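You operate a simulated robot arm through the tools that you are given. There is no shell and no other tool.

You are at the controls of a simulated two-armed robot. One attempt, no reset.

JOB
Run the port dyer as its ticket says, then switch its box off.
Fine: it starts only with its doors latched, so leave them; wait for END.

It is judged by the outcome, as a careful person would: the job done as asked, and still so three seconds after it is handed in. It fails if anything else is knocked over, pushed out of place, dropped, spilled or broken.

ROBOT AND FRAMES
Two 7-joint arms with two-finger parallel grippers on one trunk that stands fixed in place. Base frame: the origin is at the foot of the trunk, x ahead of it, y to its left, z up. Readings come in m, rad, newtons and seconds.
The left shoulder is at [0.02, 0.17, 1.403], the right one opposite. With the tool pointing down near the work surface each hand reaches from about 0.22 to 0.68 m from the base axis, measured 20 degrees to its own side. Payload 3.8 kg a hand.
The TCP of each hand is the grasp point between the finger pads, 0.03 m short of the fingertips. In the tool frame z runs along the fingers and y along their closing line. The gripper opens to 0.11 m. The fingers are 0.02 m wide and 0.01 m thick; the gripper's body (0.048 by 0.112 m) begins 0.055 m behind the TCP.
Orientation is told as [roll, pitch, yaw] about the base's x, y, z axes, in that order, counted from this pose: with the fingers straight down and closing along the base's y, the tool's x points along the base's -x, its y along +y and its z along -z.

CONTROLS
- The arms move only by the tool move_arm. It takes "left_targets", "right_targets" or both (then of equal length, played together; a hand with none holds still); each is text: rows parted by semicolons, each of 7 numbers parted by spaces: the opening, from 0 (shut) to 1 (fully open), then the shift along the base's x, y, z in m, then the turn, a rotation vector about the base's x, y, z in rad. In form: grip x y z rx ry rz; .... A call has 1 to 20 rows; each row is the pose to reach, as a shift and turn from the pose commanded when the call began. Each row takes 0.2 s and may step no farther than 0.05 m and 0.15 rad from the row before; otherwise, or with a gripper value out of range, the whole call is refused. Where a pose cannot be reached the arm comes as near as it can. A force on the tool above 90 N (or 10 N above the force at the start of the call, whichever is more), or a blocked arm, ends the call early, and 0.2 s more pass. Each finger travels about 0.072 m/s and halts on what it meets, pressing with about 34 N; the grip force reading is that of the motor and also rises with nothing between the fingers. The clock runs only during rows and for 0.2 s after the last one: add rows that repeat a pose to give the fingers time. It gives the time, the measured TCP pose, the force on the tool (base axes), the opening and the grip force at its end, in the units of the frame above (readings bear some noise), with the torque about the TCP (base axes, N m) and any sound that the robot's microphone picked up, and new pictures: "show" is both (left out), scene, wrist or none (wrist: the cameras of the hands that moved).
- Cameras (640 x 400 px; columns grow to the right, rows downward): "scene" is now at [0.0956, 0.054, 1.5683]; the picture's right is [0.58, -0.81, 0.00], its down [-0.35, -0.25, -0.90] and it looks along [0.73, 0.53, -0.43] (base axes); focal length 271 px, centre (320, 200). "left" rides on the left gripper at [0.072, -0.017, -0.103] in its tool frame; the picture's right is [0.23, 0.97, 0.00], its down [-0.76, 0.18, -0.62] and it looks along [-0.61, 0.14, 0.78] (tool axes); focal length 222 px, centre (320, 200). "right" rides on the right gripper at [0.072, 0.017, -0.103] in its tool frame; the picture's right is [-0.23, 0.97, 0.00], its down [-0.76, -0.18, -0.62] and it looks along [-0.61, -0.14, 0.78] (tool axes); focal length 222 px, centre (320, 200). There is no depth. A picture from a camera that has moved, and an enlarged one, comes with that camera's place and axes in the base frame and with its lens.
- move_column(by): moves the trunk up (or, below 0, down) by that many m; the arms and the scene camera ride with it, the base frame stays. It gives what a move gives, with no picture.
- aim_head(pan, tilt): turns the head with the scene camera to pan (to the left, within 1.396 rad either way) and tilt (down, from -0.506 to 1.204), counted from straight ahead of the robot. It gives what a move gives, and a new picture of the scene camera.
- close_up(camera, box): a new picture of the part [left, top, right, bottom] of that camera's present view, enlarged. No time passes.
- finish_job(): hands the job in; it is judged then, once.

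Nothing tells you positions but the pictures and the camera data. Unless the task says otherwise, let go and move clear before handing in.

The tools are called after "Request:" by a JSON object that holds its "op" and its "data". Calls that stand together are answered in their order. move_arm: Moves the arms, as the interface text tells. Its arguments: {"type":"object","properties":{"left_targets":{"type":"string"},"right_targets":{"type":"string"},"show":{"type":"string","enum":["both","scene","wrist","none"]}},"required":[]} The other tools are called the same way: move_column (by) moves the trunk up or down; aim_head (pan, tilt) turns the head that bears the scene camera; close_up (camera, box) takes an enlarged picture of a part of a camera's view; finish_job () hands the job in.

At the start:

```text
t: 0.0
left_tcp_pos: [0.2672, 0.3678, 1.4414]
left_tool_rot: [-0.001, -0.001, 0.0]
left_contact_force: [0.7, -1.3, 0.2]
left_torque: [0.02, 0.0, -0.03]
left_gripper_width: 0.11
left_grasp_force: 0.1
right_tcp_pos: [0.3552, 0.0375, 1.4674]
right_tool_rot: [-0.001, -0.002, -0.001]
right_contact_force: [-0.1, 0.1, -0.2]
right_torque: [0.0, 0.0, -0.01]
right_gripper_width: 0.1099
right_grasp_force: 0.0
trunk travel left (down, up): [-0.5, 0.07]
head pan, tilt (commanded): [0.621, 0.445]
```

scene: 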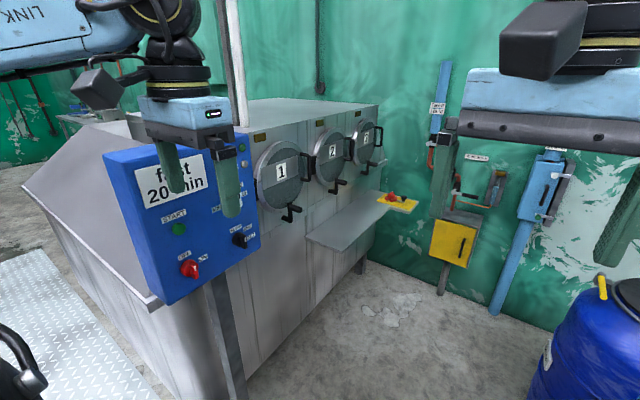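
right: 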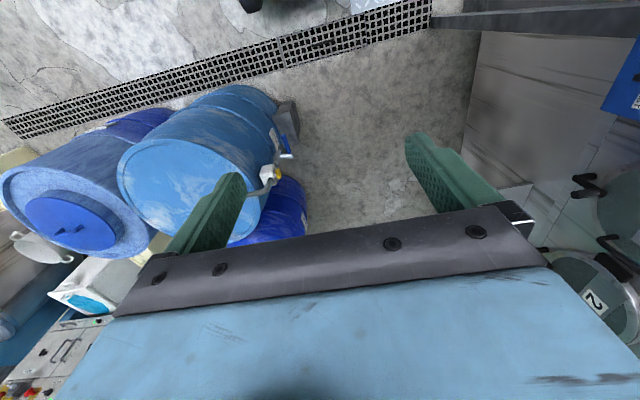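
left: 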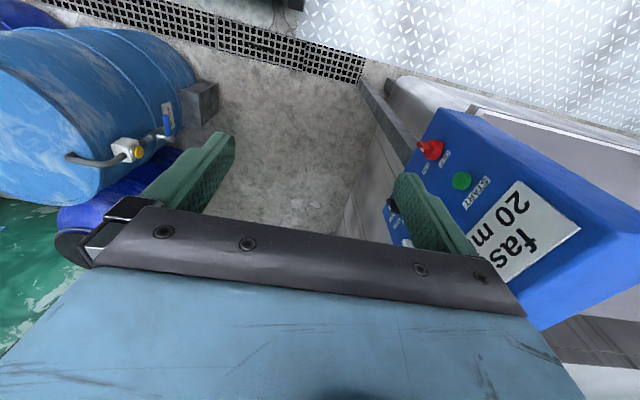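

I see a blue control box with a ticket reading "fast 20 min" to the left, a three-door machine, and other gear. I will enlarge the panel and look around before moving anything.

Request:
{"op": "close_up", "data": {"camera": "scene", "box": [90, 90, 280, 310]}}

Request:
{"op": "close_up", "data": {"camera": "scene", "box": [230, 90, 430, 240]}}

Request:
{"op": "close_up", "data": {"camera": "left", "box": [340, 80, 640, 320]}}

Request:
{"op": "aim_head", "data": {"pan": 1.1, "tilt": 0.445}}

```text
1.82 times, centred on (185, 200) of scene
camera zoom: at [0.0956, 0.054, 1.5683], right [0.58, -0.81, 0.0], down [-0.35, -0.25, -0.9], along [0.73, 0.53, -0.43], focal length 493 px, centre (566, 200)
```

zoom: 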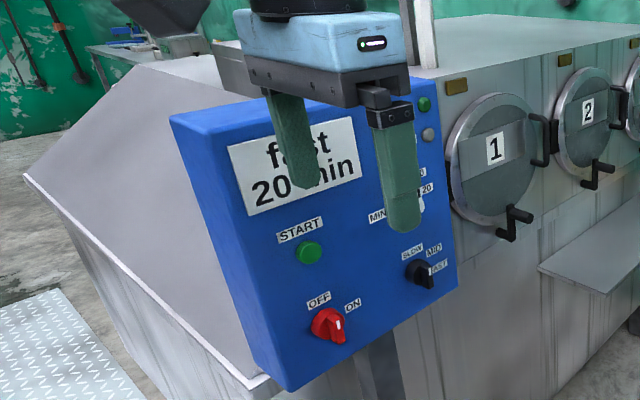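

```text
2.67 times, centred on (330, 165) of scene
camera zoom: at [0.0956, 0.054, 1.5683], right [0.58, -0.81, 0.0], down [-0.35, -0.25, -0.9], along [0.73, 0.53, -0.43], focal length 724 px, centre (293, 293)
```

zoom: 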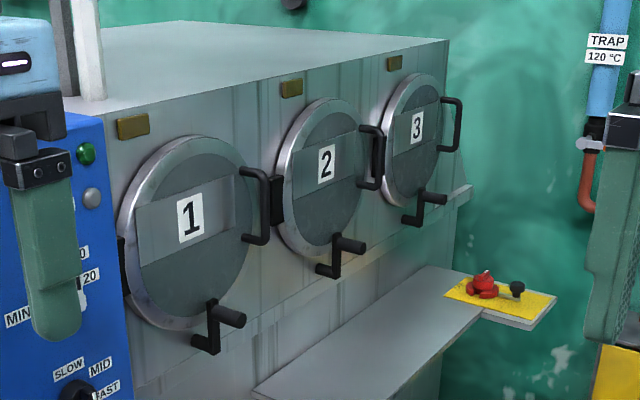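

```text
1.67 times, centred on (490, 200) of left
camera zoom: at [0.196, 0.3508, 1.5442], right [-0.23, 0.97, 0.0], down [0.76, 0.18, 0.62], along [0.61, 0.14, -0.78], focal length 370 px, centre (37, 200)
```

zoom: 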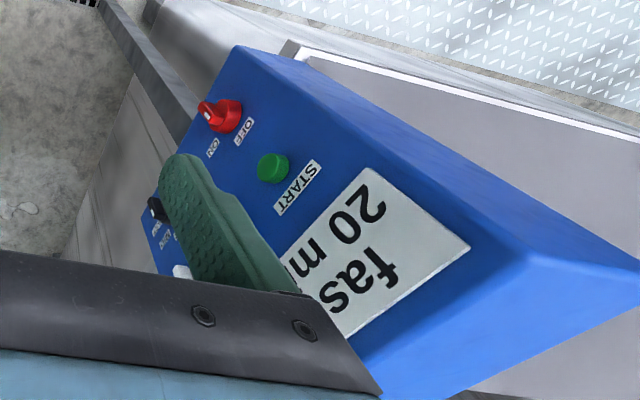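

```text
t: 0.9
left_tcp_pos: [0.2677, 0.3674, 1.4404]
left_tool_rot: [0.0, 0.0, 0.003]
left_contact_force: [-0.9, -0.3, -0.7]
left_torque: [0.01, 0.0, -0.01]
left_gripper_width: 0.11
left_grasp_force: 0.1
right_tcp_pos: [0.3543, 0.0371, 1.4679]
right_tool_rot: [-0.002, 0.002, 0.0]
right_contact_force: [-0.3, 0.6, -0.3]
right_torque: [-0.01, -0.01, 0.01]
right_gripper_width: 0.1099
right_grasp_force: 0.1
trunk travel left (down, up): [-0.5, 0.07]
head pan, tilt (commanded): [1.1, 0.445]
camera scene: at [0.0627, 0.0824, 1.5682], right [0.89, -0.45, 0.0], down [-0.2, -0.38, -0.9], along [0.41, 0.8, -0.43], focal length 271 px, centre (320, 200)
```

scene: 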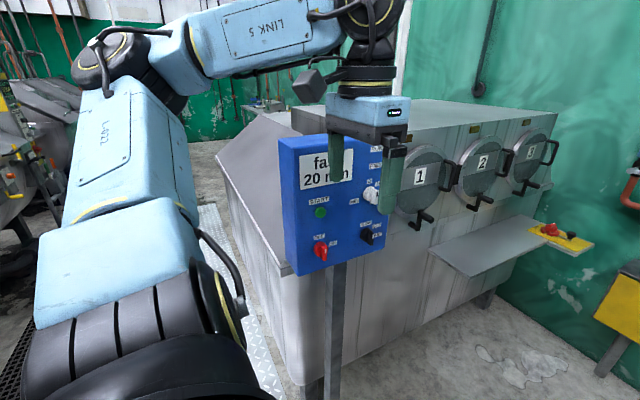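

The left (port) box carries a ticket "fast 20 min", with the left hand in front of it. I will look to the right to confirm there is a second machine and that this is the port one.

Request:
{"op": "aim_head", "data": {"pan": -0.7, "tilt": 0.445}}

Request:
{"op": "aim_head", "data": {"pan": 0.0, "tilt": 0.6}}

```text
t: 2.7
left_tcp_pos: [0.2678, 0.3666, 1.4408]
left_tool_rot: [-0.001, 0.0, 0.001]
left_contact_force: [0.0, 0.7, -0.7]
left_torque: [-0.01, -0.01, -0.03]
left_gripper_width: 0.1103
left_grasp_force: 0.1
right_tcp_pos: [0.3543, 0.0371, 1.4675]
right_tool_rot: [0.0, 0.0, 0.0]
right_contact_force: [0.1, -0.3, 0.4]
right_torque: [0.0, 0.0, 0.0]
right_gripper_width: 0.11
right_grasp_force: 0.0
trunk travel left (down, up): [-0.5, 0.07]
head pan, tilt (commanded): [-0.7, 0.445]
camera scene: at [0.0913, -0.0587, 1.5682], right [-0.64, -0.77, 0.0], down [-0.33, 0.28, -0.9], along [0.69, -0.58, -0.43], focal length 271 px, centre (320, 200)
```

scene: 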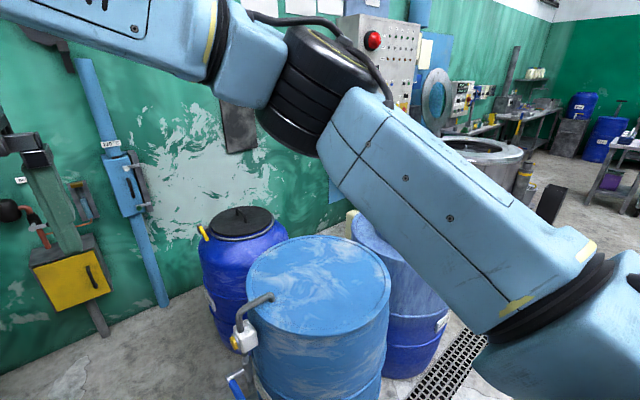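

```text
t: 3.8
left_tcp_pos: [0.2676, 0.3679, 1.4403]
left_tool_rot: [0.001, -0.001, 0.0]
left_contact_force: [0.1, -0.1, 0.3]
left_torque: [-0.03, 0.0, -0.01]
left_gripper_width: 0.1104
left_grasp_force: 0.0
right_tcp_pos: [0.3553, 0.0369, 1.4681]
right_tool_rot: [-0.001, 0.0, -0.002]
right_contact_force: [0.5, 0.4, 0.4]
right_torque: [-0.01, 0.03, -0.04]
right_gripper_width: 0.1099
right_grasp_force: 0.1
trunk travel left (down, up): [-0.5, 0.07]
head pan, tilt (commanded): [0.0, 0.6]
camera scene: at [0.1093, 0.0004, 1.5542], right [0.0, -1.0, 0.0], down [-0.56, 0.0, -0.83], along [0.83, 0.0, -0.56], focal length 271 px, centre (320, 200)
```

scene: 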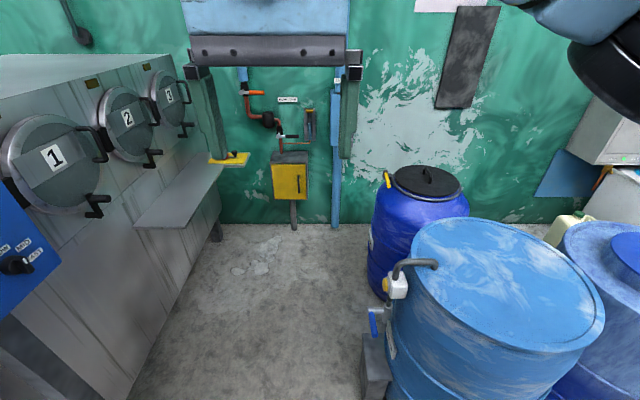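

The port box is the blue one (START at roughly [0.34, 0.62, 1.25]). I'll raise the left hand clear of the view so I can read the panel fully from the head.

Request:
{"op": "move_arm", "data": {"left_targets": "1 0 -0.04 0.02 0 0 0; 1 0 -0.08 0.04 0 0 0; 1 0 -0.12 0.06 0 0 0; 1 0 -0.12 0.10 0 0 0; 1 0 -0.12 0.14 0 0 0", "show": "wrist"}}

Request:
{"op": "aim_head", "data": {"pan": 1.05, "tilt": 0.5}}

```text
t: 5.0
left_tcp_pos: [0.2675, 0.248, 1.5811]
left_tool_rot: [0.0, 0.001, 0.001]
left_contact_force: [0.1, -0.2, -0.2]
left_torque: [0.03, 0.0, 0.01]
left_gripper_width: 0.11
left_grasp_force: 0.0
right_tcp_pos: [0.3542, 0.0375, 1.4681]
right_tool_rot: [0.001, 0.001, -0.001]
right_contact_force: [-1.0, -0.1, 0.5]
right_torque: [-0.02, 0.01, 0.01]
right_gripper_width: 0.1101
right_grasp_force: 0.0
trunk travel left (down, up): [-0.5, 0.07]
head pan, tilt (commanded): [0.0, 0.6]
camera left: at [0.196, 0.2308, 1.6855], right [-0.23, 0.97, 0.0], down [0.76, 0.18, 0.62], along [0.61, 0.14, -0.78], focal length 222 px, centre (320, 200)
```

left: 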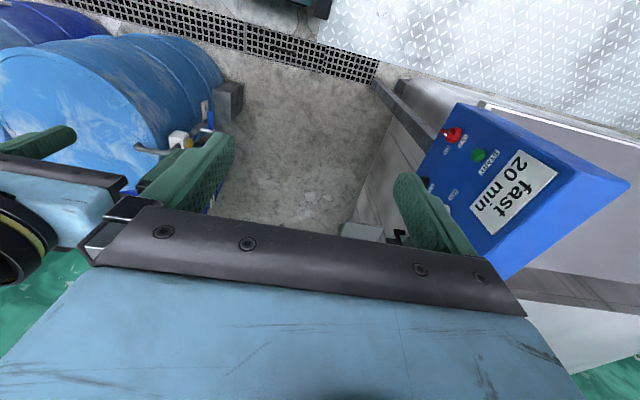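

```text
t: 6.3
left_tcp_pos: [0.2679, 0.2481, 1.5815]
left_tool_rot: [0.0, -0.001, 0.0]
left_contact_force: [-0.5, 0.0, 0.5]
left_torque: [-0.02, 0.03, 0.0]
left_gripper_width: 0.1098
left_grasp_force: 0.0
right_tcp_pos: [0.3529, 0.0374, 1.4677]
right_tool_rot: [-0.002, 0.001, -0.001]
right_contact_force: [-0.2, -0.5, -0.2]
right_torque: [0.04, 0.0, 0.01]
right_gripper_width: 0.1102
right_grasp_force: 0.1
trunk travel left (down, up): [-0.5, 0.07]
head pan, tilt (commanded): [1.051, 0.499]
camera scene: at [0.0661, 0.0796, 1.5633], right [0.87, -0.5, 0.0], down [-0.24, -0.42, -0.88], along [0.44, 0.76, -0.48], focal length 271 px, centre (320, 200)
```

scene: 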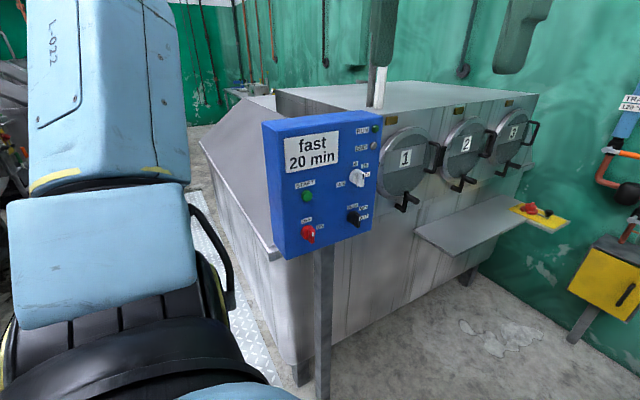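

Request:
{"op": "close_up", "data": {"camera": "scene", "box": [255, 105, 395, 265]}}

Request:
{"op": "close_up", "data": {"camera": "scene", "box": [330, 110, 390, 150]}}

Request:
{"op": "close_up", "data": {"camera": "scene", "box": [320, 150, 390, 235]}}

Request:
{"op": "close_up", "data": {"camera": "scene", "box": [280, 170, 350, 255]}}

Request:
{"op": "close_up", "data": {"camera": "scene", "box": [375, 90, 550, 220]}}

```text
2.50 times, centred on (325, 185) of scene
camera zoom: at [0.0661, 0.0796, 1.5633], right [0.87, -0.5, 0.0], down [-0.24, -0.42, -0.88], along [0.44, 0.76, -0.48], focal length 678 px, centre (308, 238)
```

zoom: 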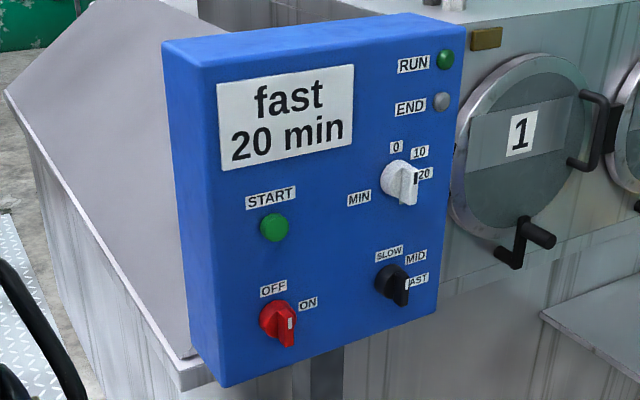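

```text
10.00 times, centred on (360, 130) of scene
camera zoom: at [0.0661, 0.0796, 1.5633], right [0.87, -0.5, 0.0], down [-0.24, -0.42, -0.88], along [0.44, 0.76, -0.48], focal length 2714 px, centre (-80, 900)
```

zoom: 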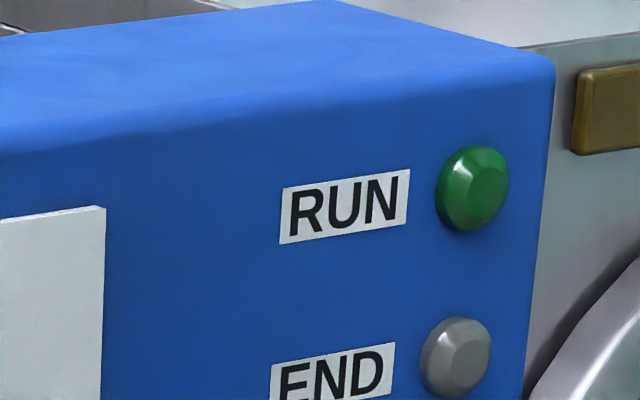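

```text
4.71 times, centred on (355, 192) of scene
camera zoom: at [0.0661, 0.0796, 1.5633], right [0.87, -0.5, 0.0], down [-0.24, -0.42, -0.88], along [0.44, 0.76, -0.48], focal length 1277 px, centre (155, 235)
```

zoom: 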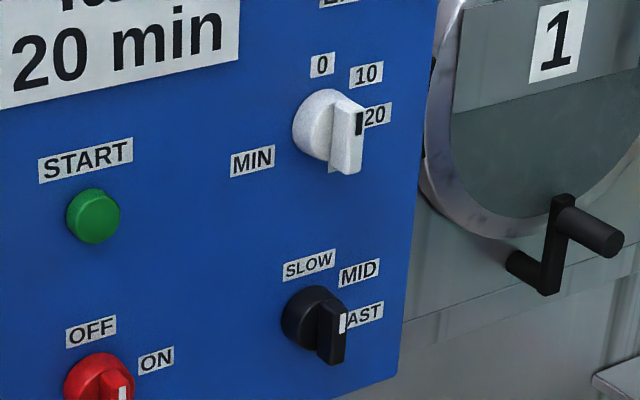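

```text
4.71 times, centred on (315, 212) of scene
camera zoom: at [0.0661, 0.0796, 1.5633], right [0.87, -0.5, 0.0], down [-0.24, -0.42, -0.88], along [0.44, 0.76, -0.48], focal length 1277 px, centre (344, 141)
```

zoom: 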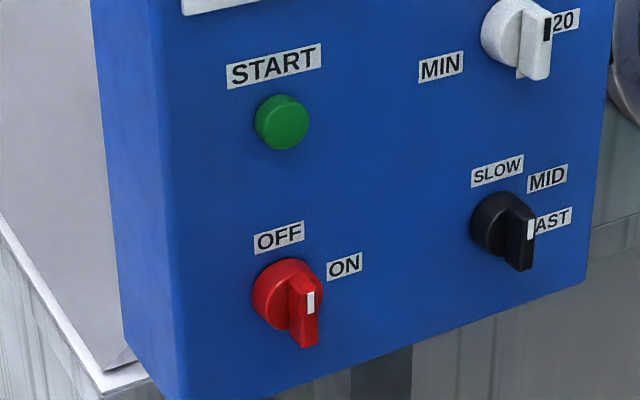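

```text
3.08 times, centred on (462, 155) of scene
camera zoom: at [0.0661, 0.0796, 1.5633], right [0.87, -0.5, 0.0], down [-0.24, -0.42, -0.88], along [0.44, 0.76, -0.48], focal length 835 px, centre (-118, 338)
```

zoom: 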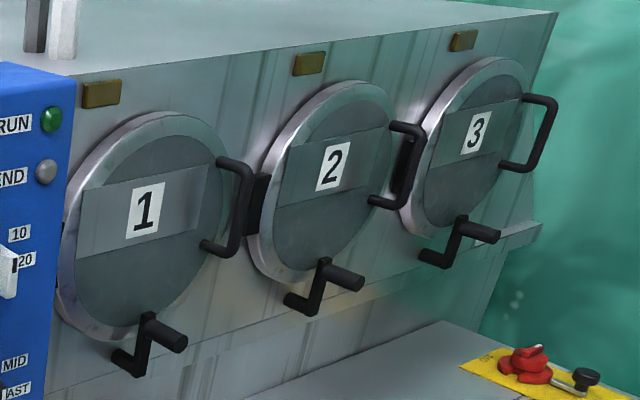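

The panel faces −y at about y=0.62: START ≈ [0.334, 0.613, 1.25], red OFF/ON ≈ [0.334, ·, 1.14], speed ≈ [0.48, ·, 1.14], MIN ≈ [0.48, ·, 1.27]; all three knobs seem to point up (OFF, SLOW, 0). Next I swing the left hand to point at the panel, staying well short of it, and move the right hand aside.

Request:
{"op": "move_arm", "data": {"left_targets": "1 0.01 0.012 -0.026 0.0863 -0.0863 0.0863; 1 0.02 0.024 -0.052 0.1726 -0.1726 0.1726; 1 0.03 0.036 -0.078 0.2589 -0.2589 0.2589; 1 0.04 0.048 -0.104 0.3452 -0.3452 0.3452; 1 0.05 0.06 -0.13 0.4315 -0.4315 0.4315; 1 0.06 0.072 -0.156 0.5178 -0.5178 0.5178; 1 0.07 0.084 -0.182 0.6041 -0.6041 0.6041; 1 0.08 0.096 -0.208 0.6904 -0.6904 0.6904; 1 0.09 0.108 -0.234 0.7767 -0.7767 0.7767; 1 0.10 0.12 -0.26 0.863 -0.863 0.863; 1 0.11 0.132 -0.286 0.9493 -0.9493 0.9493; 1 0.12 0.144 -0.312 1.0356 -1.0356 1.0356; 1 0.13 0.156 -0.338 1.1219 -1.1219 1.1219; 1 0.14 0.168 -0.364 1.2082 -1.2082 1.2082", "right_targets": "1 0 -0.03 0 0 0 0; 1 0 -0.06 0 0 0 0; 1 0 -0.09 0 0 0 0; 1 0 -0.12 0 0 0 0; 1 0 -0.15 0 0 0 0; 1 0 -0.15 0 0 0 0; 1 0 -0.15 0 0 0 0; 1 0 -0.15 0 0 0 0; 1 0 -0.15 0 0 0 0; 1 0 -0.15 0 0 0 0; 1 0 -0.15 0 0 0 0; 1 0 -0.15 0 0 0 0; 1 0 -0.15 0 0 0 0; 1 0 -0.15 0 0 0 0", "show": "both"}}

```text
t: 9.3
left_tcp_pos: [0.3988, 0.482, 1.236]
left_tool_rot: [-0.225, -1.564, 1.795]
left_contact_force: [-0.1, 0.6, -0.7]
left_torque: [-0.04, 0.01, 0.01]
left_gripper_width: 0.1101
left_grasp_force: 0.1
left hand out of reach, approached as far as the arm can: row 12, 13, 14
right_tcp_pos: [0.3536, -0.1119, 1.4686]
right_tool_rot: [-0.001, 0.001, 0.0]
right_contact_force: [-0.1, -0.4, 0.1]
right_torque: [0.02, 0.0, -0.01]
right_gripper_width: 0.1099
right_grasp_force: 0.0
trunk travel left (down, up): [-0.5, 0.07]
head pan, tilt (commanded): [1.051, 0.499]
camera scene: at [0.0652, 0.0796, 1.5634], right [0.87, -0.5, 0.0], down [-0.24, -0.42, -0.88], along [0.44, 0.76, -0.48], focal length 271 px, centre (320, 200)
camera right: at [0.2816, -0.0943, 1.5726], right [0.23, 0.97, 0.0], down [0.76, -0.18, 0.62], along [0.61, -0.14, -0.78], focal length 222 px, centre (320, 200)
camera left: at [0.4167, 0.3785, 1.1645], right [-0.97, 0.0, -0.23], down [-0.18, -0.62, 0.77], along [-0.14, 0.79, 0.6], focal length 222 px, centre (320, 200)
```

scene: 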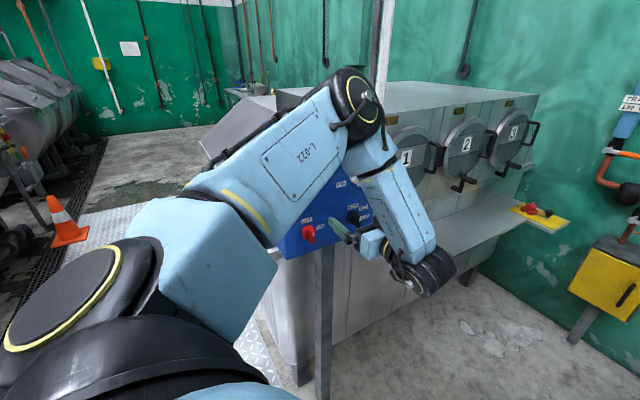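
right: 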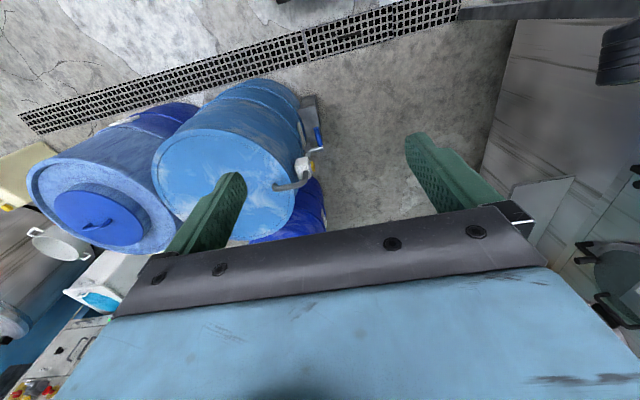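
left: 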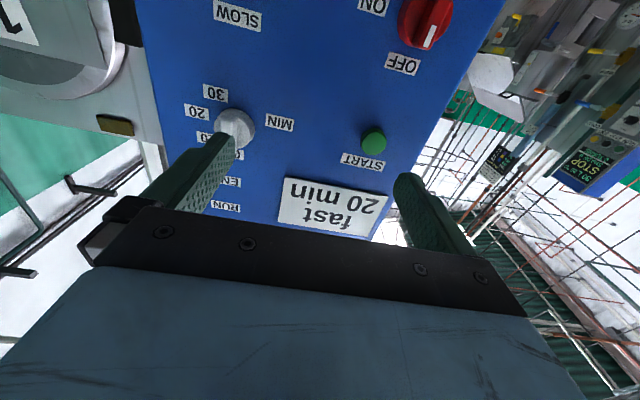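

The hand now faces the panel (at y≈0.48, as close in as the arm folds), and the wrist camera sees the panel upside-down. I'll enlarge it to read each knob's pointer.

Request:
{"op": "close_up", "data": {"camera": "left", "box": [130, 60, 330, 220]}}

Request:
{"op": "close_up", "data": {"camera": "left", "box": [320, 0, 500, 200]}}

Request:
{"op": "close_up", "data": {"camera": "left", "box": [100, 0, 300, 120]}}

Request:
{"op": "close_up", "data": {"camera": "scene", "box": [270, 60, 470, 300]}}

```text
2.50 times, centred on (230, 140) of left
camera zoom: at [0.4167, 0.3785, 1.1645], right [-0.97, 0.0, -0.23], down [-0.18, -0.62, 0.77], along [-0.14, 0.79, 0.6], focal length 555 px, centre (545, 350)
```

zoom: 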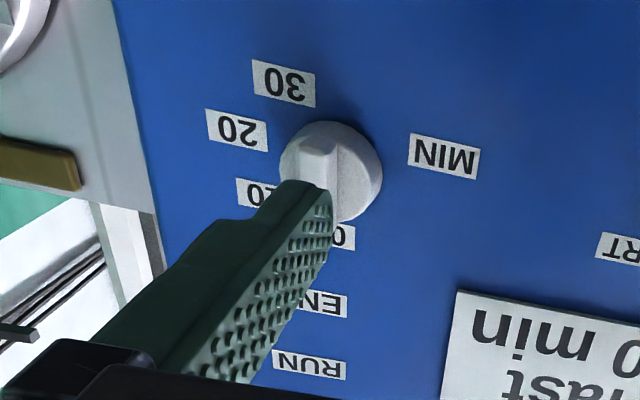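

```text
2.00 times, centred on (410, 100) of left
camera zoom: at [0.4167, 0.3785, 1.1645], right [-0.97, 0.0, -0.23], down [-0.18, -0.62, 0.77], along [-0.14, 0.79, 0.6], focal length 444 px, centre (140, 400)
```

zoom: 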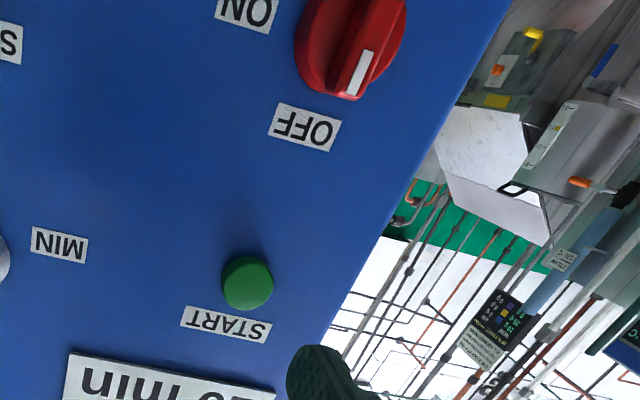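

```text
3.20 times, centred on (200, 60) of left
camera zoom: at [0.4167, 0.3785, 1.1645], right [-0.97, 0.0, -0.23], down [-0.18, -0.62, 0.77], along [-0.14, 0.79, 0.6], focal length 711 px, centre (704, 648)
```

zoom: 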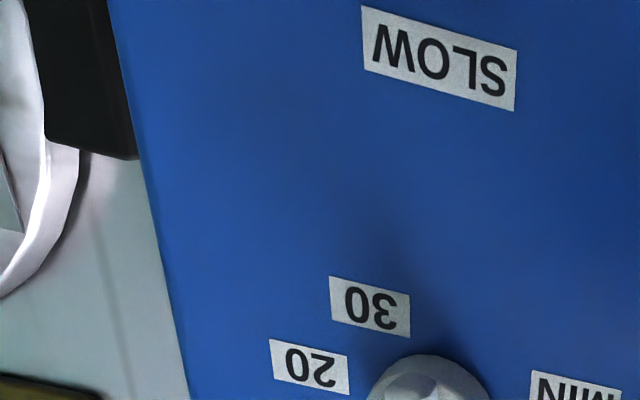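

```text
1.67 times, centred on (370, 180) of scene
camera zoom: at [0.0652, 0.0796, 1.5634], right [0.87, -0.5, 0.0], down [-0.24, -0.42, -0.88], along [0.44, 0.76, -0.48], focal length 452 px, centre (237, 233)
```

zoom: 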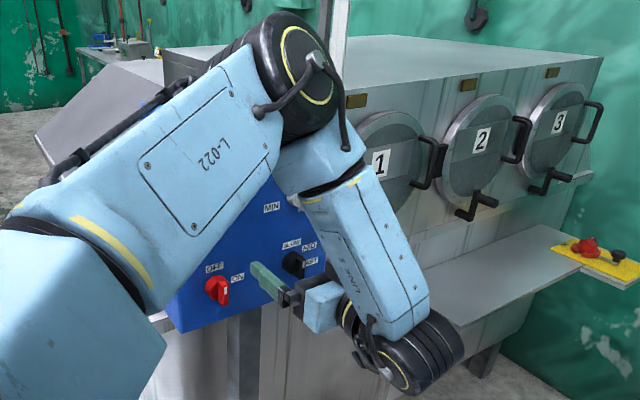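

The dials read OFF, SLOW and 0 min (labels 0/10/20/30 clockwise), so I need speed to FAST and MIN to 20 before ON and START. The left elbow is near the box top, so I'll use the right hand's camera as a second observer, turning it toward the panel.

Request:
{"op": "move_arm", "data": {"right_targets": "1 0 0 0 0 0 0.143; 1 0 0 0 0 0 0.286; 1 0 0 0 0 0 0.429; 1 0 0 0 0 0 0.572; 1 0 0 0 0 0 0.715; 1 0 0 0 0 0 0.858; 1 0 0 0 0 0 1.0; 1 0 0 0 0 0 1.143; 1 0 0 0 0 0 1.286; 1 0 0 0 0 0 1.429; 1 0 0 0 0 0 1.57", "show": "wrist"}}

```text
t: 11.7
left_tcp_pos: [0.4008, 0.4809, 1.2359]
left_tool_rot: [0.098, -1.561, 1.468]
left_contact_force: [0.1, -0.5, -0.1]
left_torque: [-0.02, 0.01, 0.01]
left_gripper_width: 0.1099
left_grasp_force: 0.2
right_tcp_pos: [0.3538, -0.1126, 1.4683]
right_tool_rot: [0.001, 0.0, 1.573]
right_contact_force: [-1.0, 0.4, 0.3]
right_torque: [0.01, 0.02, 0.01]
right_gripper_width: 0.1101
right_grasp_force: 0.1
trunk travel left (down, up): [-0.5, 0.07]
head pan, tilt (commanded): [1.051, 0.499]
camera right: at [0.3377, -0.1853, 1.572], right [-0.97, 0.23, 0.0], down [0.18, 0.76, 0.62], along [0.14, 0.61, -0.78], focal length 222 px, centre (320, 200)
```

right: 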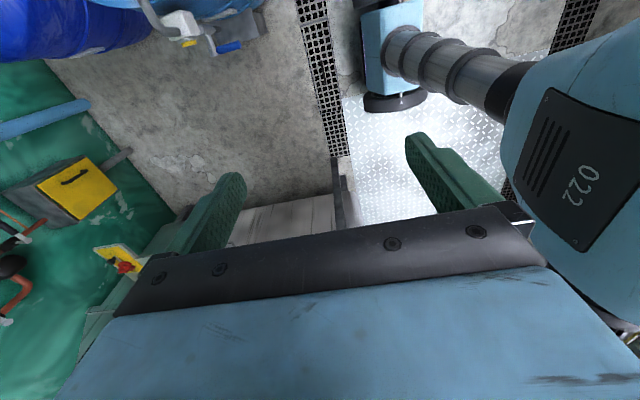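

The right camera looks too far down; I'll tip the right hand up about 1 rad so it views the left arm and box from the side.

Request:
{"op": "move_arm", "data": {"right_targets": "1 0.01 0 0 0.143 0 0; 1 0.02 0 0 0.286 0 0; 1 0.03 0 0 0.429 0 0; 1 0.04 0 0 0.572 0 0; 1 0.05 0 0 0.715 0 0; 1 0.06 0 0 0.858 0 0; 1 0.07 0 0 1.0 0 0", "show": "wrist"}}

```text
t: 13.3
left_tcp_pos: [0.4005, 0.4819, 1.2373]
left_tool_rot: [0.136, -1.563, 1.431]
left_contact_force: [-0.9, -0.1, 0.2]
left_torque: [-0.01, 0.0, 0.0]
left_gripper_width: 0.1102
left_grasp_force: 0.0
right_tcp_pos: [0.4237, -0.1142, 1.4671]
right_tool_rot: [0.003, -1.003, 1.569]
right_contact_force: [0.3, 0.0, 0.9]
right_torque: [-0.02, -0.01, 0.0]
right_gripper_width: 0.11
right_grasp_force: 0.0
trunk travel left (down, up): [-0.5, 0.07]
head pan, tilt (commanded): [1.051, 0.499]
camera right: at [0.4077, -0.2394, 1.4632], right [-0.97, 0.12, 0.19], down [0.18, -0.12, 0.98], along [0.14, 0.99, 0.09], focal length 222 px, centre (320, 200)
```

right: 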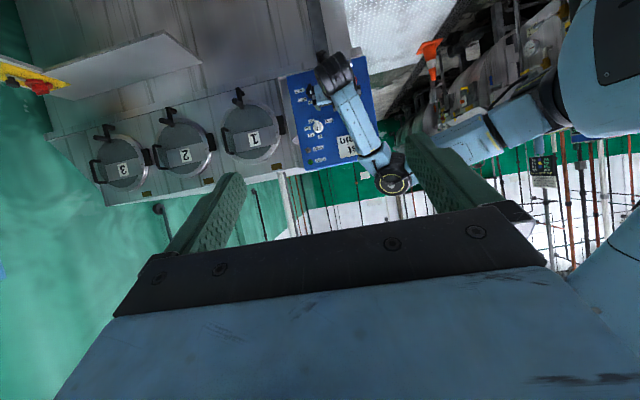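

The right camera now shows the left elbow at about [0.29, 0.39, 1.51], well clear of the box. I'll bring the left hand in front of the SPEED knob (≈[0.487, ·, 1.138]), still short of it.

Request:
{"op": "move_arm", "data": {"left_targets": "0.6 0.02 0.0125 -0.0225 0 0 0; 0.5 0.04 0.025 -0.045 0 0 0; 0.5 0.06 0.0375 -0.0675 0 0 0; 0.5 0.08 0.05 -0.09 0 0 0; 0.5 0.08 0.05 -0.09 0 0 0", "show": "both"}}

```text
t: 14.5
left_tcp_pos: [0.4299, 0.5458, 1.2306]
left_tool_rot: [0.559, -1.57, 1.01]
left_contact_force: [0.3, -0.8, 0.0]
left_torque: [0.01, -0.01, -0.01]
left_gripper_width: 0.0549
left_grasp_force: 0.1
left hand out of reach, approached as far as the arm can: row 1, 2, 3, 4, 5
right_tcp_pos: [0.4233, -0.1124, 1.468]
right_tool_rot: [0.001, -1.001, 1.569]
right_contact_force: [0.4, -1.1, 0.0]
right_torque: [0.0, -0.04, -0.02]
right_gripper_width: 0.1102
right_grasp_force: 0.0
trunk travel left (down, up): [-0.5, 0.07]
head pan, tilt (commanded): [1.051, 0.499]
camera scene: at [0.066, 0.0794, 1.5633], right [0.87, -0.5, 0.0], down [-0.24, -0.42, -0.88], along [0.44, 0.76, -0.48], focal length 271 px, centre (320, 200)
camera left: at [0.4479, 0.4438, 1.1595], right [-0.97, 0.0, -0.23], down [-0.18, -0.62, 0.76], along [-0.14, 0.78, 0.61], focal length 222 px, centre (320, 200)
```

scene: 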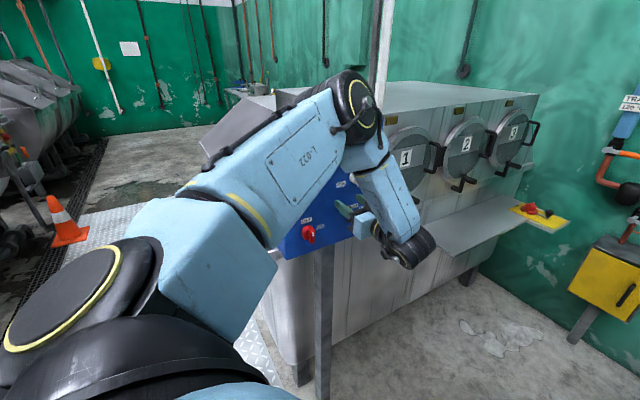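
left: 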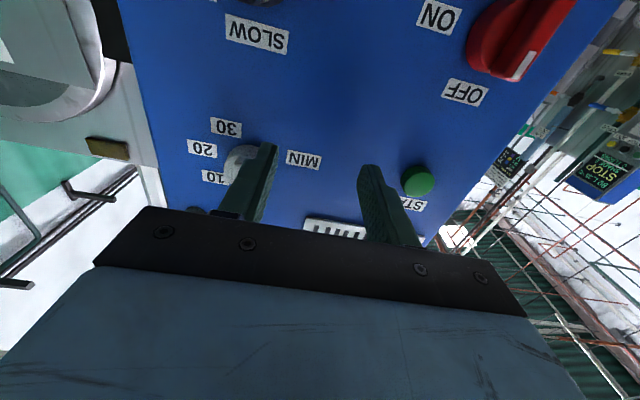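

Orientation with the camera below makes the wrist fold past its limit. I'll roll the hand about its own axis by 90° (then another 90°) so the camera ends above, which should suit the arm better, drawing back slightly from the panel meanwhile.

Request:
{"op": "move_arm", "data": {"left_targets": "0.5 0 -0.01 0 0 0.1428 0; 0.5 0 -0.02 0 0 0.2856 0; 0.5 0 -0.03 0 0 0.4284 0; 0.5 0 -0.03 0 0 0.5712 0; 0.5 0 -0.03 0 0 0.714 0; 0.5 0 -0.03 0 0 0.8568 0; 0.5 0 -0.03 0 0 0.9996 0; 0.5 0 -0.03 0 0 1.1424 0; 0.5 0 -0.03 0 0 1.2852 0; 0.5 0 -0.03 0 0 1.428 0; 0.5 0 -0.03 0 0 1.5708 0", "show": "both"}}

```text
t: 16.9
left_tcp_pos: [0.4273, 0.5187, 1.2372]
left_tool_rot: [1.568, 0.003, 0.0]
left_contact_force: [0.2, 0.7, 0.4]
left_torque: [-0.03, 0.01, -0.02]
left_gripper_width: 0.0548
left_grasp_force: 0.1
left hand out of reach, approached as far as the arm can: row 2, 3, 4, 5, 6, 7, 8, 9, 10, 11
right_tcp_pos: [0.4251, -0.1133, 1.468]
right_tool_rot: [0.003, -1.002, 1.569]
right_contact_force: [-0.5, -0.2, 0.2]
right_torque: [0.01, -0.01, 0.02]
right_gripper_width: 0.11
right_grasp_force: 0.1
trunk travel left (down, up): [-0.5, 0.07]
head pan, tilt (commanded): [1.051, 0.499]
camera scene: at [0.0661, 0.0795, 1.5633], right [0.87, -0.5, 0.0], down [-0.24, -0.42, -0.88], along [0.44, 0.76, -0.48], focal length 271 px, centre (320, 200)
camera left: at [0.3551, 0.4159, 1.2206], right [-0.22, 0.0, 0.97], down [0.76, -0.62, 0.18], along [0.61, 0.78, 0.14], focal length 222 px, centre (320, 200)
```

scene: 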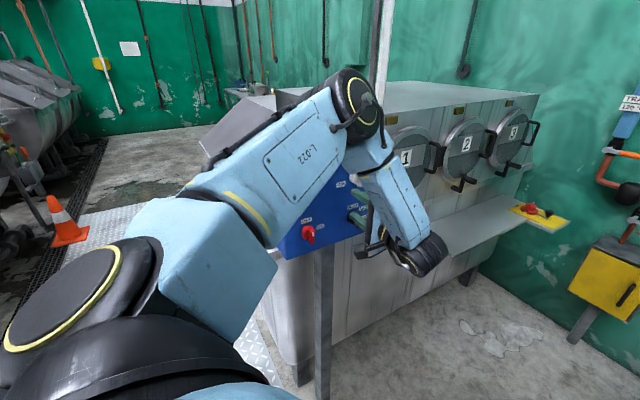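
left: 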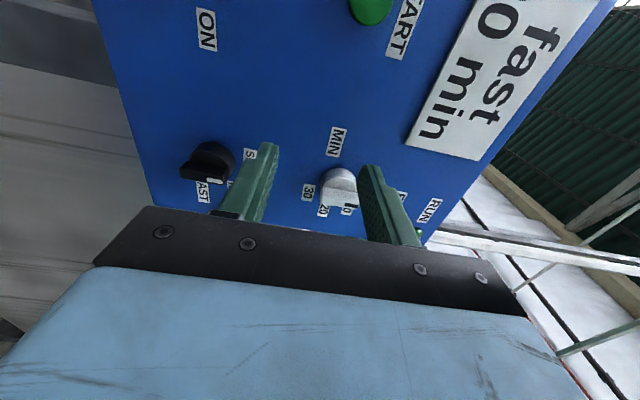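

Position is limited by the wrist bend when the hand is drawn back, not by the roll. I'll finish the roll so the camera is above while moving forward-right to just in front of the MIN knob (tips still ~2 cm short).

Request:
{"op": "move_arm", "data": {"left_targets": "0.5 0.006 0.002 0.003 0 0.1428 0; 0.5 0.012 0.004 0.006 0 0.2856 0; 0.5 0.018 0.006 0.009 0 0.4284 0; 0.5 0.024 0.008 0.012 0 0.5712 0; 0.5 0.030 0.010 0.015 0 0.714 0; 0.5 0.036 0.012 0.018 0 0.8568 0; 0.5 0.042 0.014 0.021 0 0.9996 0; 0.5 0.048 0.016 0.024 0 1.1424 0; 0.5 0.054 0.018 0.027 0 1.2852 0; 0.5 0.06 0.02 0.03 0 1.428 0; 0.5 0.06 0.02 0.03 0 1.5708 0", "show": "both"}}

```text
t: 19.3
left_tcp_pos: [0.2798, 0.5269, 1.1969]
left_tool_rot: [1.792, 1.526, 0.209]
left_contact_force: [0.5, 0.5, -1.0]
left_torque: [0.0, -0.03, -0.04]
left_gripper_width: 0.0548
left_grasp_force: 0.0
left hand out of reach, approached as far as the arm can: row 6, 7, 8, 9, 10, 11
right_tcp_pos: [0.4234, -0.1133, 1.4684]
right_tool_rot: [0.001, -1.001, 1.569]
right_contact_force: [0.1, 0.2, -0.6]
right_torque: [-0.02, -0.03, 0.0]
right_gripper_width: 0.1103
right_grasp_force: 0.0
trunk travel left (down, up): [-0.5, 0.07]
head pan, tilt (commanded): [1.051, 0.499]
camera scene: at [0.0658, 0.079, 1.5634], right [0.87, -0.5, 0.0], down [-0.24, -0.42, -0.88], along [0.44, 0.76, -0.48], focal length 271 px, centre (320, 200)
camera left: at [0.2596, 0.4248, 1.2678], right [0.96, -0.01, 0.27], down [0.2, -0.62, -0.76], along [0.17, 0.79, -0.59], focal length 222 px, centre (320, 200)
```

scene: 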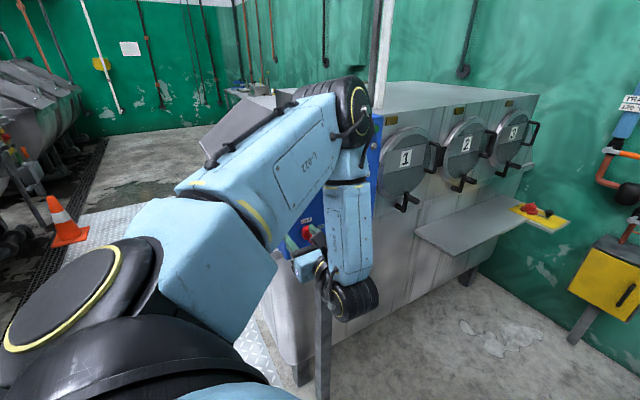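
left: 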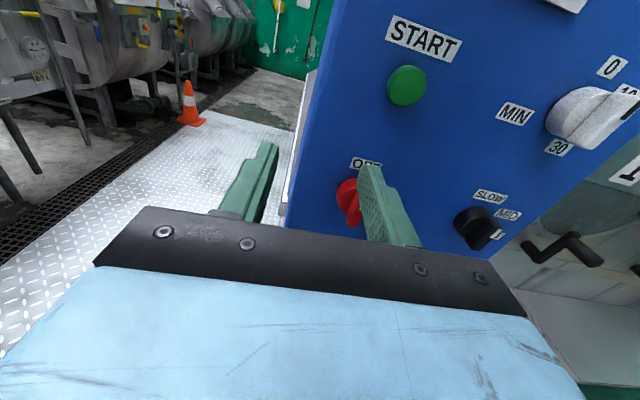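

The full flip runs into the wrist's roll limit, so this arm prefers the earlier rolls (A→B). I'll roll back to where the fingers close vertically, moving back to the open middle, then lower the trunk so the forearm comes in flatter.

Request:
{"op": "move_arm", "data": {"left_targets": "0.5 0.0136 -0.003 0.0036 0 -0.1428 0; 0.5 0.0272 -0.006 0.0072 0 -0.2856 0; 0.5 0.0408 -0.009 0.0108 0 -0.4284 0; 0.5 0.0544 -0.012 0.0144 0 -0.5712 0; 0.5 0.068 -0.015 0.018 0 -0.714 0; 0.5 0.0816 -0.018 0.0216 0 -0.8568 0; 0.5 0.0952 -0.02 0.0252 0 -0.9996 0; 0.5 0.1088 -0.02 0.0288 0 -1.1424 0; 0.5 0.1224 -0.02 0.0324 0 -1.2852 0; 0.5 0.136 -0.02 0.036 0 -1.428 0; 0.5 0.15 -0.02 0.04 0 -1.5708 0", "show": "scene"}}

Request:
{"op": "move_column", "data": {"by": -0.15}}

```text
t: 21.7
left_tcp_pos: [0.4289, 0.51, 1.24]
left_tool_rot: [1.568, -0.001, 0.002]
left_contact_force: [0.5, -0.2, 0.0]
left_torque: [0.01, 0.0, -0.03]
left_gripper_width: 0.0551
left_grasp_force: 0.1
right_tcp_pos: [0.4243, -0.1136, 1.4675]
right_tool_rot: [0.002, -0.999, 1.569]
right_contact_force: [-0.2, -0.5, 0.6]
right_torque: [0.0, 0.03, 0.0]
right_gripper_width: 0.11
right_grasp_force: 0.0
trunk travel left (down, up): [-0.5, 0.07]
head pan, tilt (commanded): [1.051, 0.499]
camera scene: at [0.0662, 0.0794, 1.5633], right [0.87, -0.5, 0.0], down [-0.24, -0.42, -0.88], along [0.44, 0.76, -0.48], focal length 271 px, centre (320, 200)
```

scene: 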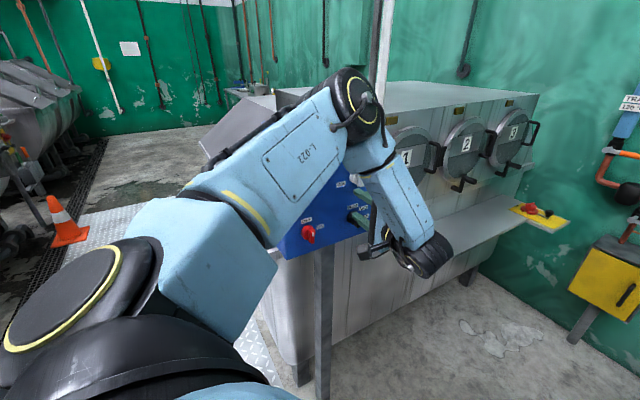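

```text
t: 23.4
left_tcp_pos: [0.4285, 0.5099, 1.0912]
left_tool_rot: [1.57, -0.001, 0.0]
left_contact_force: [0.7, 0.0, -0.4]
left_torque: [0.02, 0.03, 0.02]
left_gripper_width: 0.0553
left_grasp_force: 0.0
right_tcp_pos: [0.4233, -0.1139, 1.3183]
right_tool_rot: [0.003, -1.002, 1.569]
right_contact_force: [-0.3, -0.1, -1.2]
right_torque: [0.03, -0.02, 0.01]
right_gripper_width: 0.11
right_grasp_force: 0.0
trunk travel left (down, up): [-0.35, 0.22]
head pan, tilt (commanded): [1.051, 0.499]
```

Now I roll the hand so the fingers close horizontally again while moving in front of the SPEED knob, tips still about 3 cm short.

Request:
{"op": "move_arm", "data": {"left_targets": "0.5 0.0055 0.001 0.0043 0 -0.1428 0; 0.5 0.011 0.002 0.0086 0 -0.2856 0; 0.5 0.0165 0.003 0.013 0 -0.4284 0; 0.5 0.022 0.004 0.017 0 -0.5712 0; 0.5 0.0275 0.005 0.0215 0 -0.714 0; 0.5 0.033 0.006 0.026 0 -0.8568 0; 0.5 0.0385 0.008 0.03 0 -0.9996 0; 0.5 0.044 0.01 0.0345 0 -1.1424 0; 0.5 0.0495 0.012 0.039 0 -1.2852 0; 0.5 0.055 0.015 0.043 0 -1.428 0; 0.5 0.0585 0.02 0.047 0 -1.5708 0", "show": "both"}}

```text
t: 25.8
left_tcp_pos: [0.4864, 0.5298, 1.1379]
left_tool_rot: [-1.122, -1.569, 2.691]
left_contact_force: [-0.1, -0.2, 0.8]
left_torque: [-0.03, -0.02, -0.01]
left_gripper_width: 0.0552
left_grasp_force: 0.0
right_tcp_pos: [0.4244, -0.1137, 1.3175]
right_tool_rot: [0.004, -1.0, 1.569]
right_contact_force: [0.2, -0.5, 0.0]
right_torque: [-0.03, 0.01, 0.04]
right_gripper_width: 0.1102
right_grasp_force: 0.1
trunk travel left (down, up): [-0.35, 0.22]
head pan, tilt (commanded): [1.051, 0.499]
camera scene: at [0.0661, 0.0795, 1.4133], right [0.87, -0.5, 0.0], down [-0.24, -0.42, -0.88], along [0.44, 0.76, -0.48], focal length 271 px, centre (320, 200)
camera left: at [0.5046, 0.427, 1.065], right [-0.97, 0.0, -0.23], down [-0.18, -0.62, 0.76], along [-0.14, 0.78, 0.61], focal length 222 px, centre (320, 200)
```

scene: 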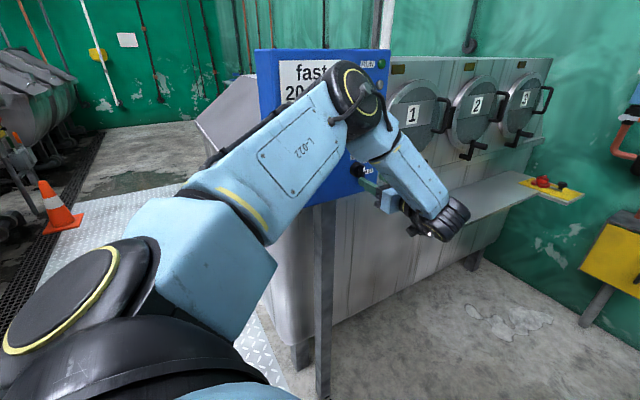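
left: 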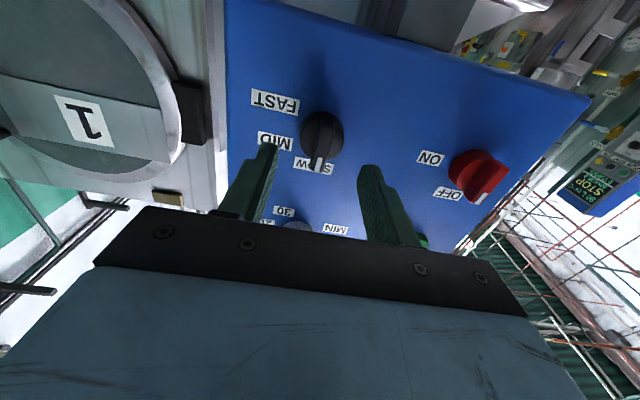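

The hand is now square in front of the SPEED knob. I'll enlarge the knob to fix its centre and depth.

Request:
{"op": "close_up", "data": {"camera": "left", "box": [220, 80, 420, 220]}}

Request:
{"op": "close_up", "data": {"camera": "right", "box": [200, 20, 480, 220]}}

Request:
{"op": "close_up", "data": {"camera": "scene", "box": [320, 130, 480, 250]}}

```text
2.86 times, centred on (320, 150) of left
camera zoom: at [0.5046, 0.427, 1.065], right [-0.97, 0.0, -0.23], down [-0.18, -0.62, 0.76], along [-0.14, 0.78, 0.61], focal length 635 px, centre (320, 343)
```

zoom: 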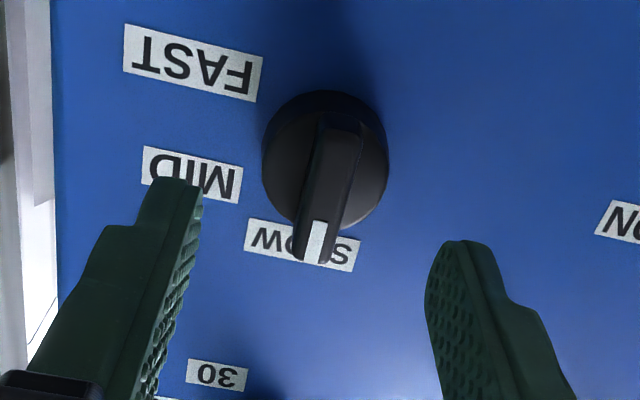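

```text
2.00 times, centred on (340, 120) of right
camera zoom: at [0.4072, -0.2389, 1.3134], right [-0.97, 0.12, 0.19], down [0.18, -0.11, 0.98], along [0.14, 0.99, 0.09], focal length 444 px, centre (280, 360)
```

zoom: 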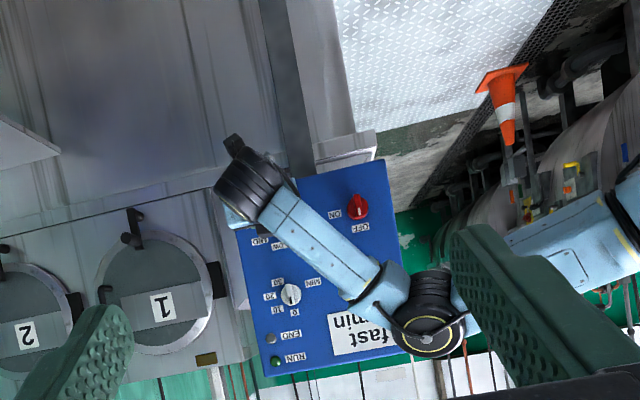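

```text
3.33 times, centred on (400, 190) of scene
camera zoom: at [0.0661, 0.0795, 1.4133], right [0.87, -0.5, 0.0], down [-0.24, -0.42, -0.88], along [0.44, 0.76, -0.48], focal length 905 px, centre (53, 233)
```

zoom: 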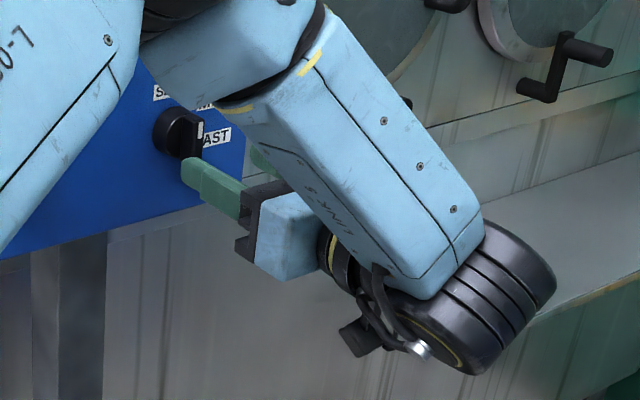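

The SPEED pointer bar is vertical (SLOW), centred near [0.485, ·, 1.141] with its front face at y≈0.588; panel at y≈0.624. I advance so the tips straddle the bar at y≈0.602, without closing yet.

Request:
{"op": "move_arm", "data": {"left_targets": "0.5 -0.001 0.015 0.003 0 0 0; 0.5 -0.001 0.03 0.003 0 0 0; 0.5 -0.001 0.042 0.003 0 0 0; 0.5 -0.001 0.042 0.003 0 0 0", "show": "wrist"}}

Request:
{"op": "close_up", "data": {"camera": "left", "box": [220, 60, 420, 220]}}

```text
t: 26.8
left_tcp_pos: [0.4855, 0.5732, 1.1416]
left_tool_rot: [0.856, -1.572, 0.716]
left_contact_force: [0.1, -0.2, 0.4]
left_torque: [-0.02, 0.01, 0.0]
left_gripper_width: 0.0548
left_grasp_force: 0.0
right_tcp_pos: [0.4238, -0.1129, 1.3177]
right_tool_rot: [0.001, -1.0, 1.569]
right_contact_force: [0.6, 0.5, -0.1]
right_torque: [0.02, 0.0, -0.03]
right_gripper_width: 0.11
right_grasp_force: 0.1
trunk travel left (down, up): [-0.35, 0.22]
head pan, tilt (commanded): [1.051, 0.499]
camera left: at [0.5032, 0.4696, 1.069], right [-0.97, 0.0, -0.23], down [-0.18, -0.62, 0.76], along [-0.14, 0.78, 0.61], focal length 222 px, centre (320, 200)
```

left: 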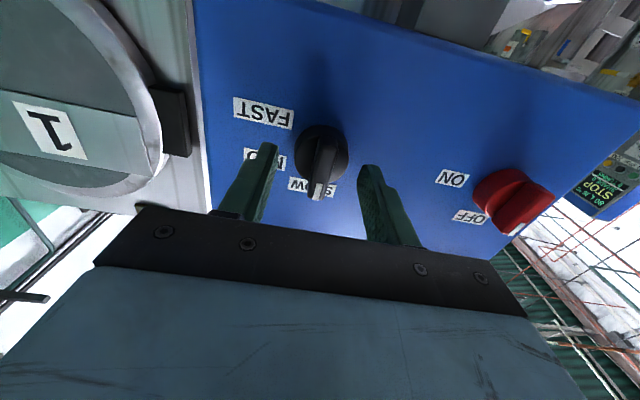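

```text
2.50 times, centred on (320, 140) of left
camera zoom: at [0.5032, 0.4696, 1.069], right [-0.97, 0.0, -0.23], down [-0.18, -0.62, 0.76], along [-0.14, 0.78, 0.61], focal length 555 px, centre (320, 350)
```

zoom: 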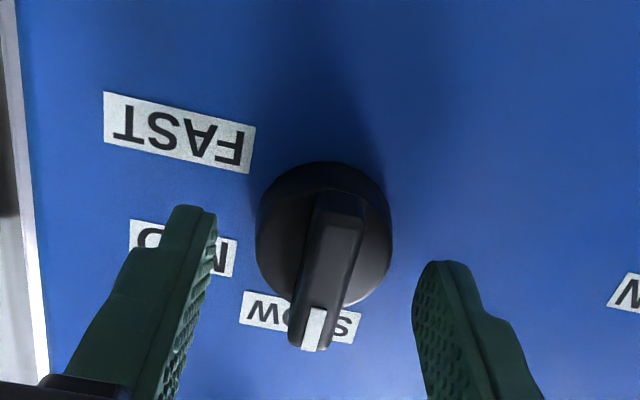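

The bar sits between the fingers with no contact. I close gently onto it.

Request:
{"op": "move_arm", "data": {"left_targets": "0.3 0 0 0 0 0 0; 0.15 0 0 0 0 0 0; 0 0 0 0 0 0 0; 0 0 0 0 0 0 0", "show": "wrist"}}

Request:
{"op": "close_up", "data": {"camera": "left", "box": [220, 60, 420, 220]}}

```text
t: 27.8
left_tcp_pos: [0.4849, 0.5726, 1.1419]
left_tool_rot: [1.019, -1.57, 0.551]
left_contact_force: [-3.4, 0.1, -0.2]
left_torque: [-0.07, -0.02, 0.27]
left_gripper_width: 0.0395
left_grasp_force: 44.7
right_tcp_pos: [0.4247, -0.1136, 1.3178]
right_tool_rot: [0.001, -1.0, 1.568]
right_contact_force: [-0.5, 0.3, 0.2]
right_torque: [0.0, -0.02, 0.0]
right_gripper_width: 0.1104
right_grasp_force: 0.1
trunk travel left (down, up): [-0.35, 0.22]
head pan, tilt (commanded): [1.051, 0.499]
camera left: at [0.5025, 0.4697, 1.0689], right [-0.97, 0.0, -0.23], down [-0.18, -0.62, 0.76], along [-0.14, 0.78, 0.61], focal length 222 px, centre (320, 200)
```

left: 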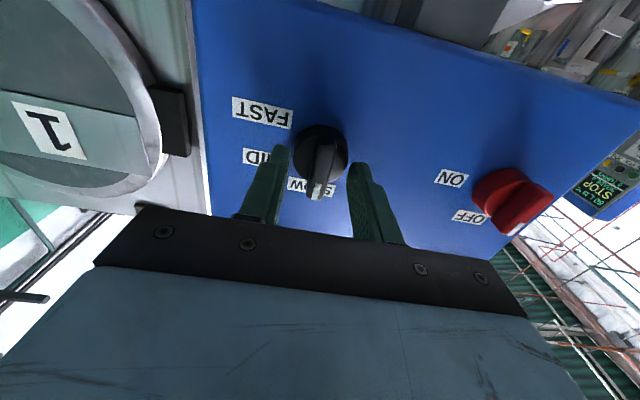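

```text
2.50 times, centred on (320, 140) of left
camera zoom: at [0.5025, 0.4697, 1.0689], right [-0.97, 0.0, -0.23], down [-0.18, -0.62, 0.76], along [-0.14, 0.78, 0.61], focal length 555 px, centre (320, 350)
```

zoom: 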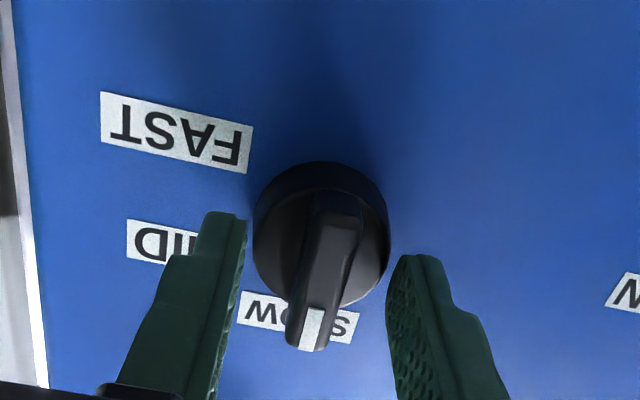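

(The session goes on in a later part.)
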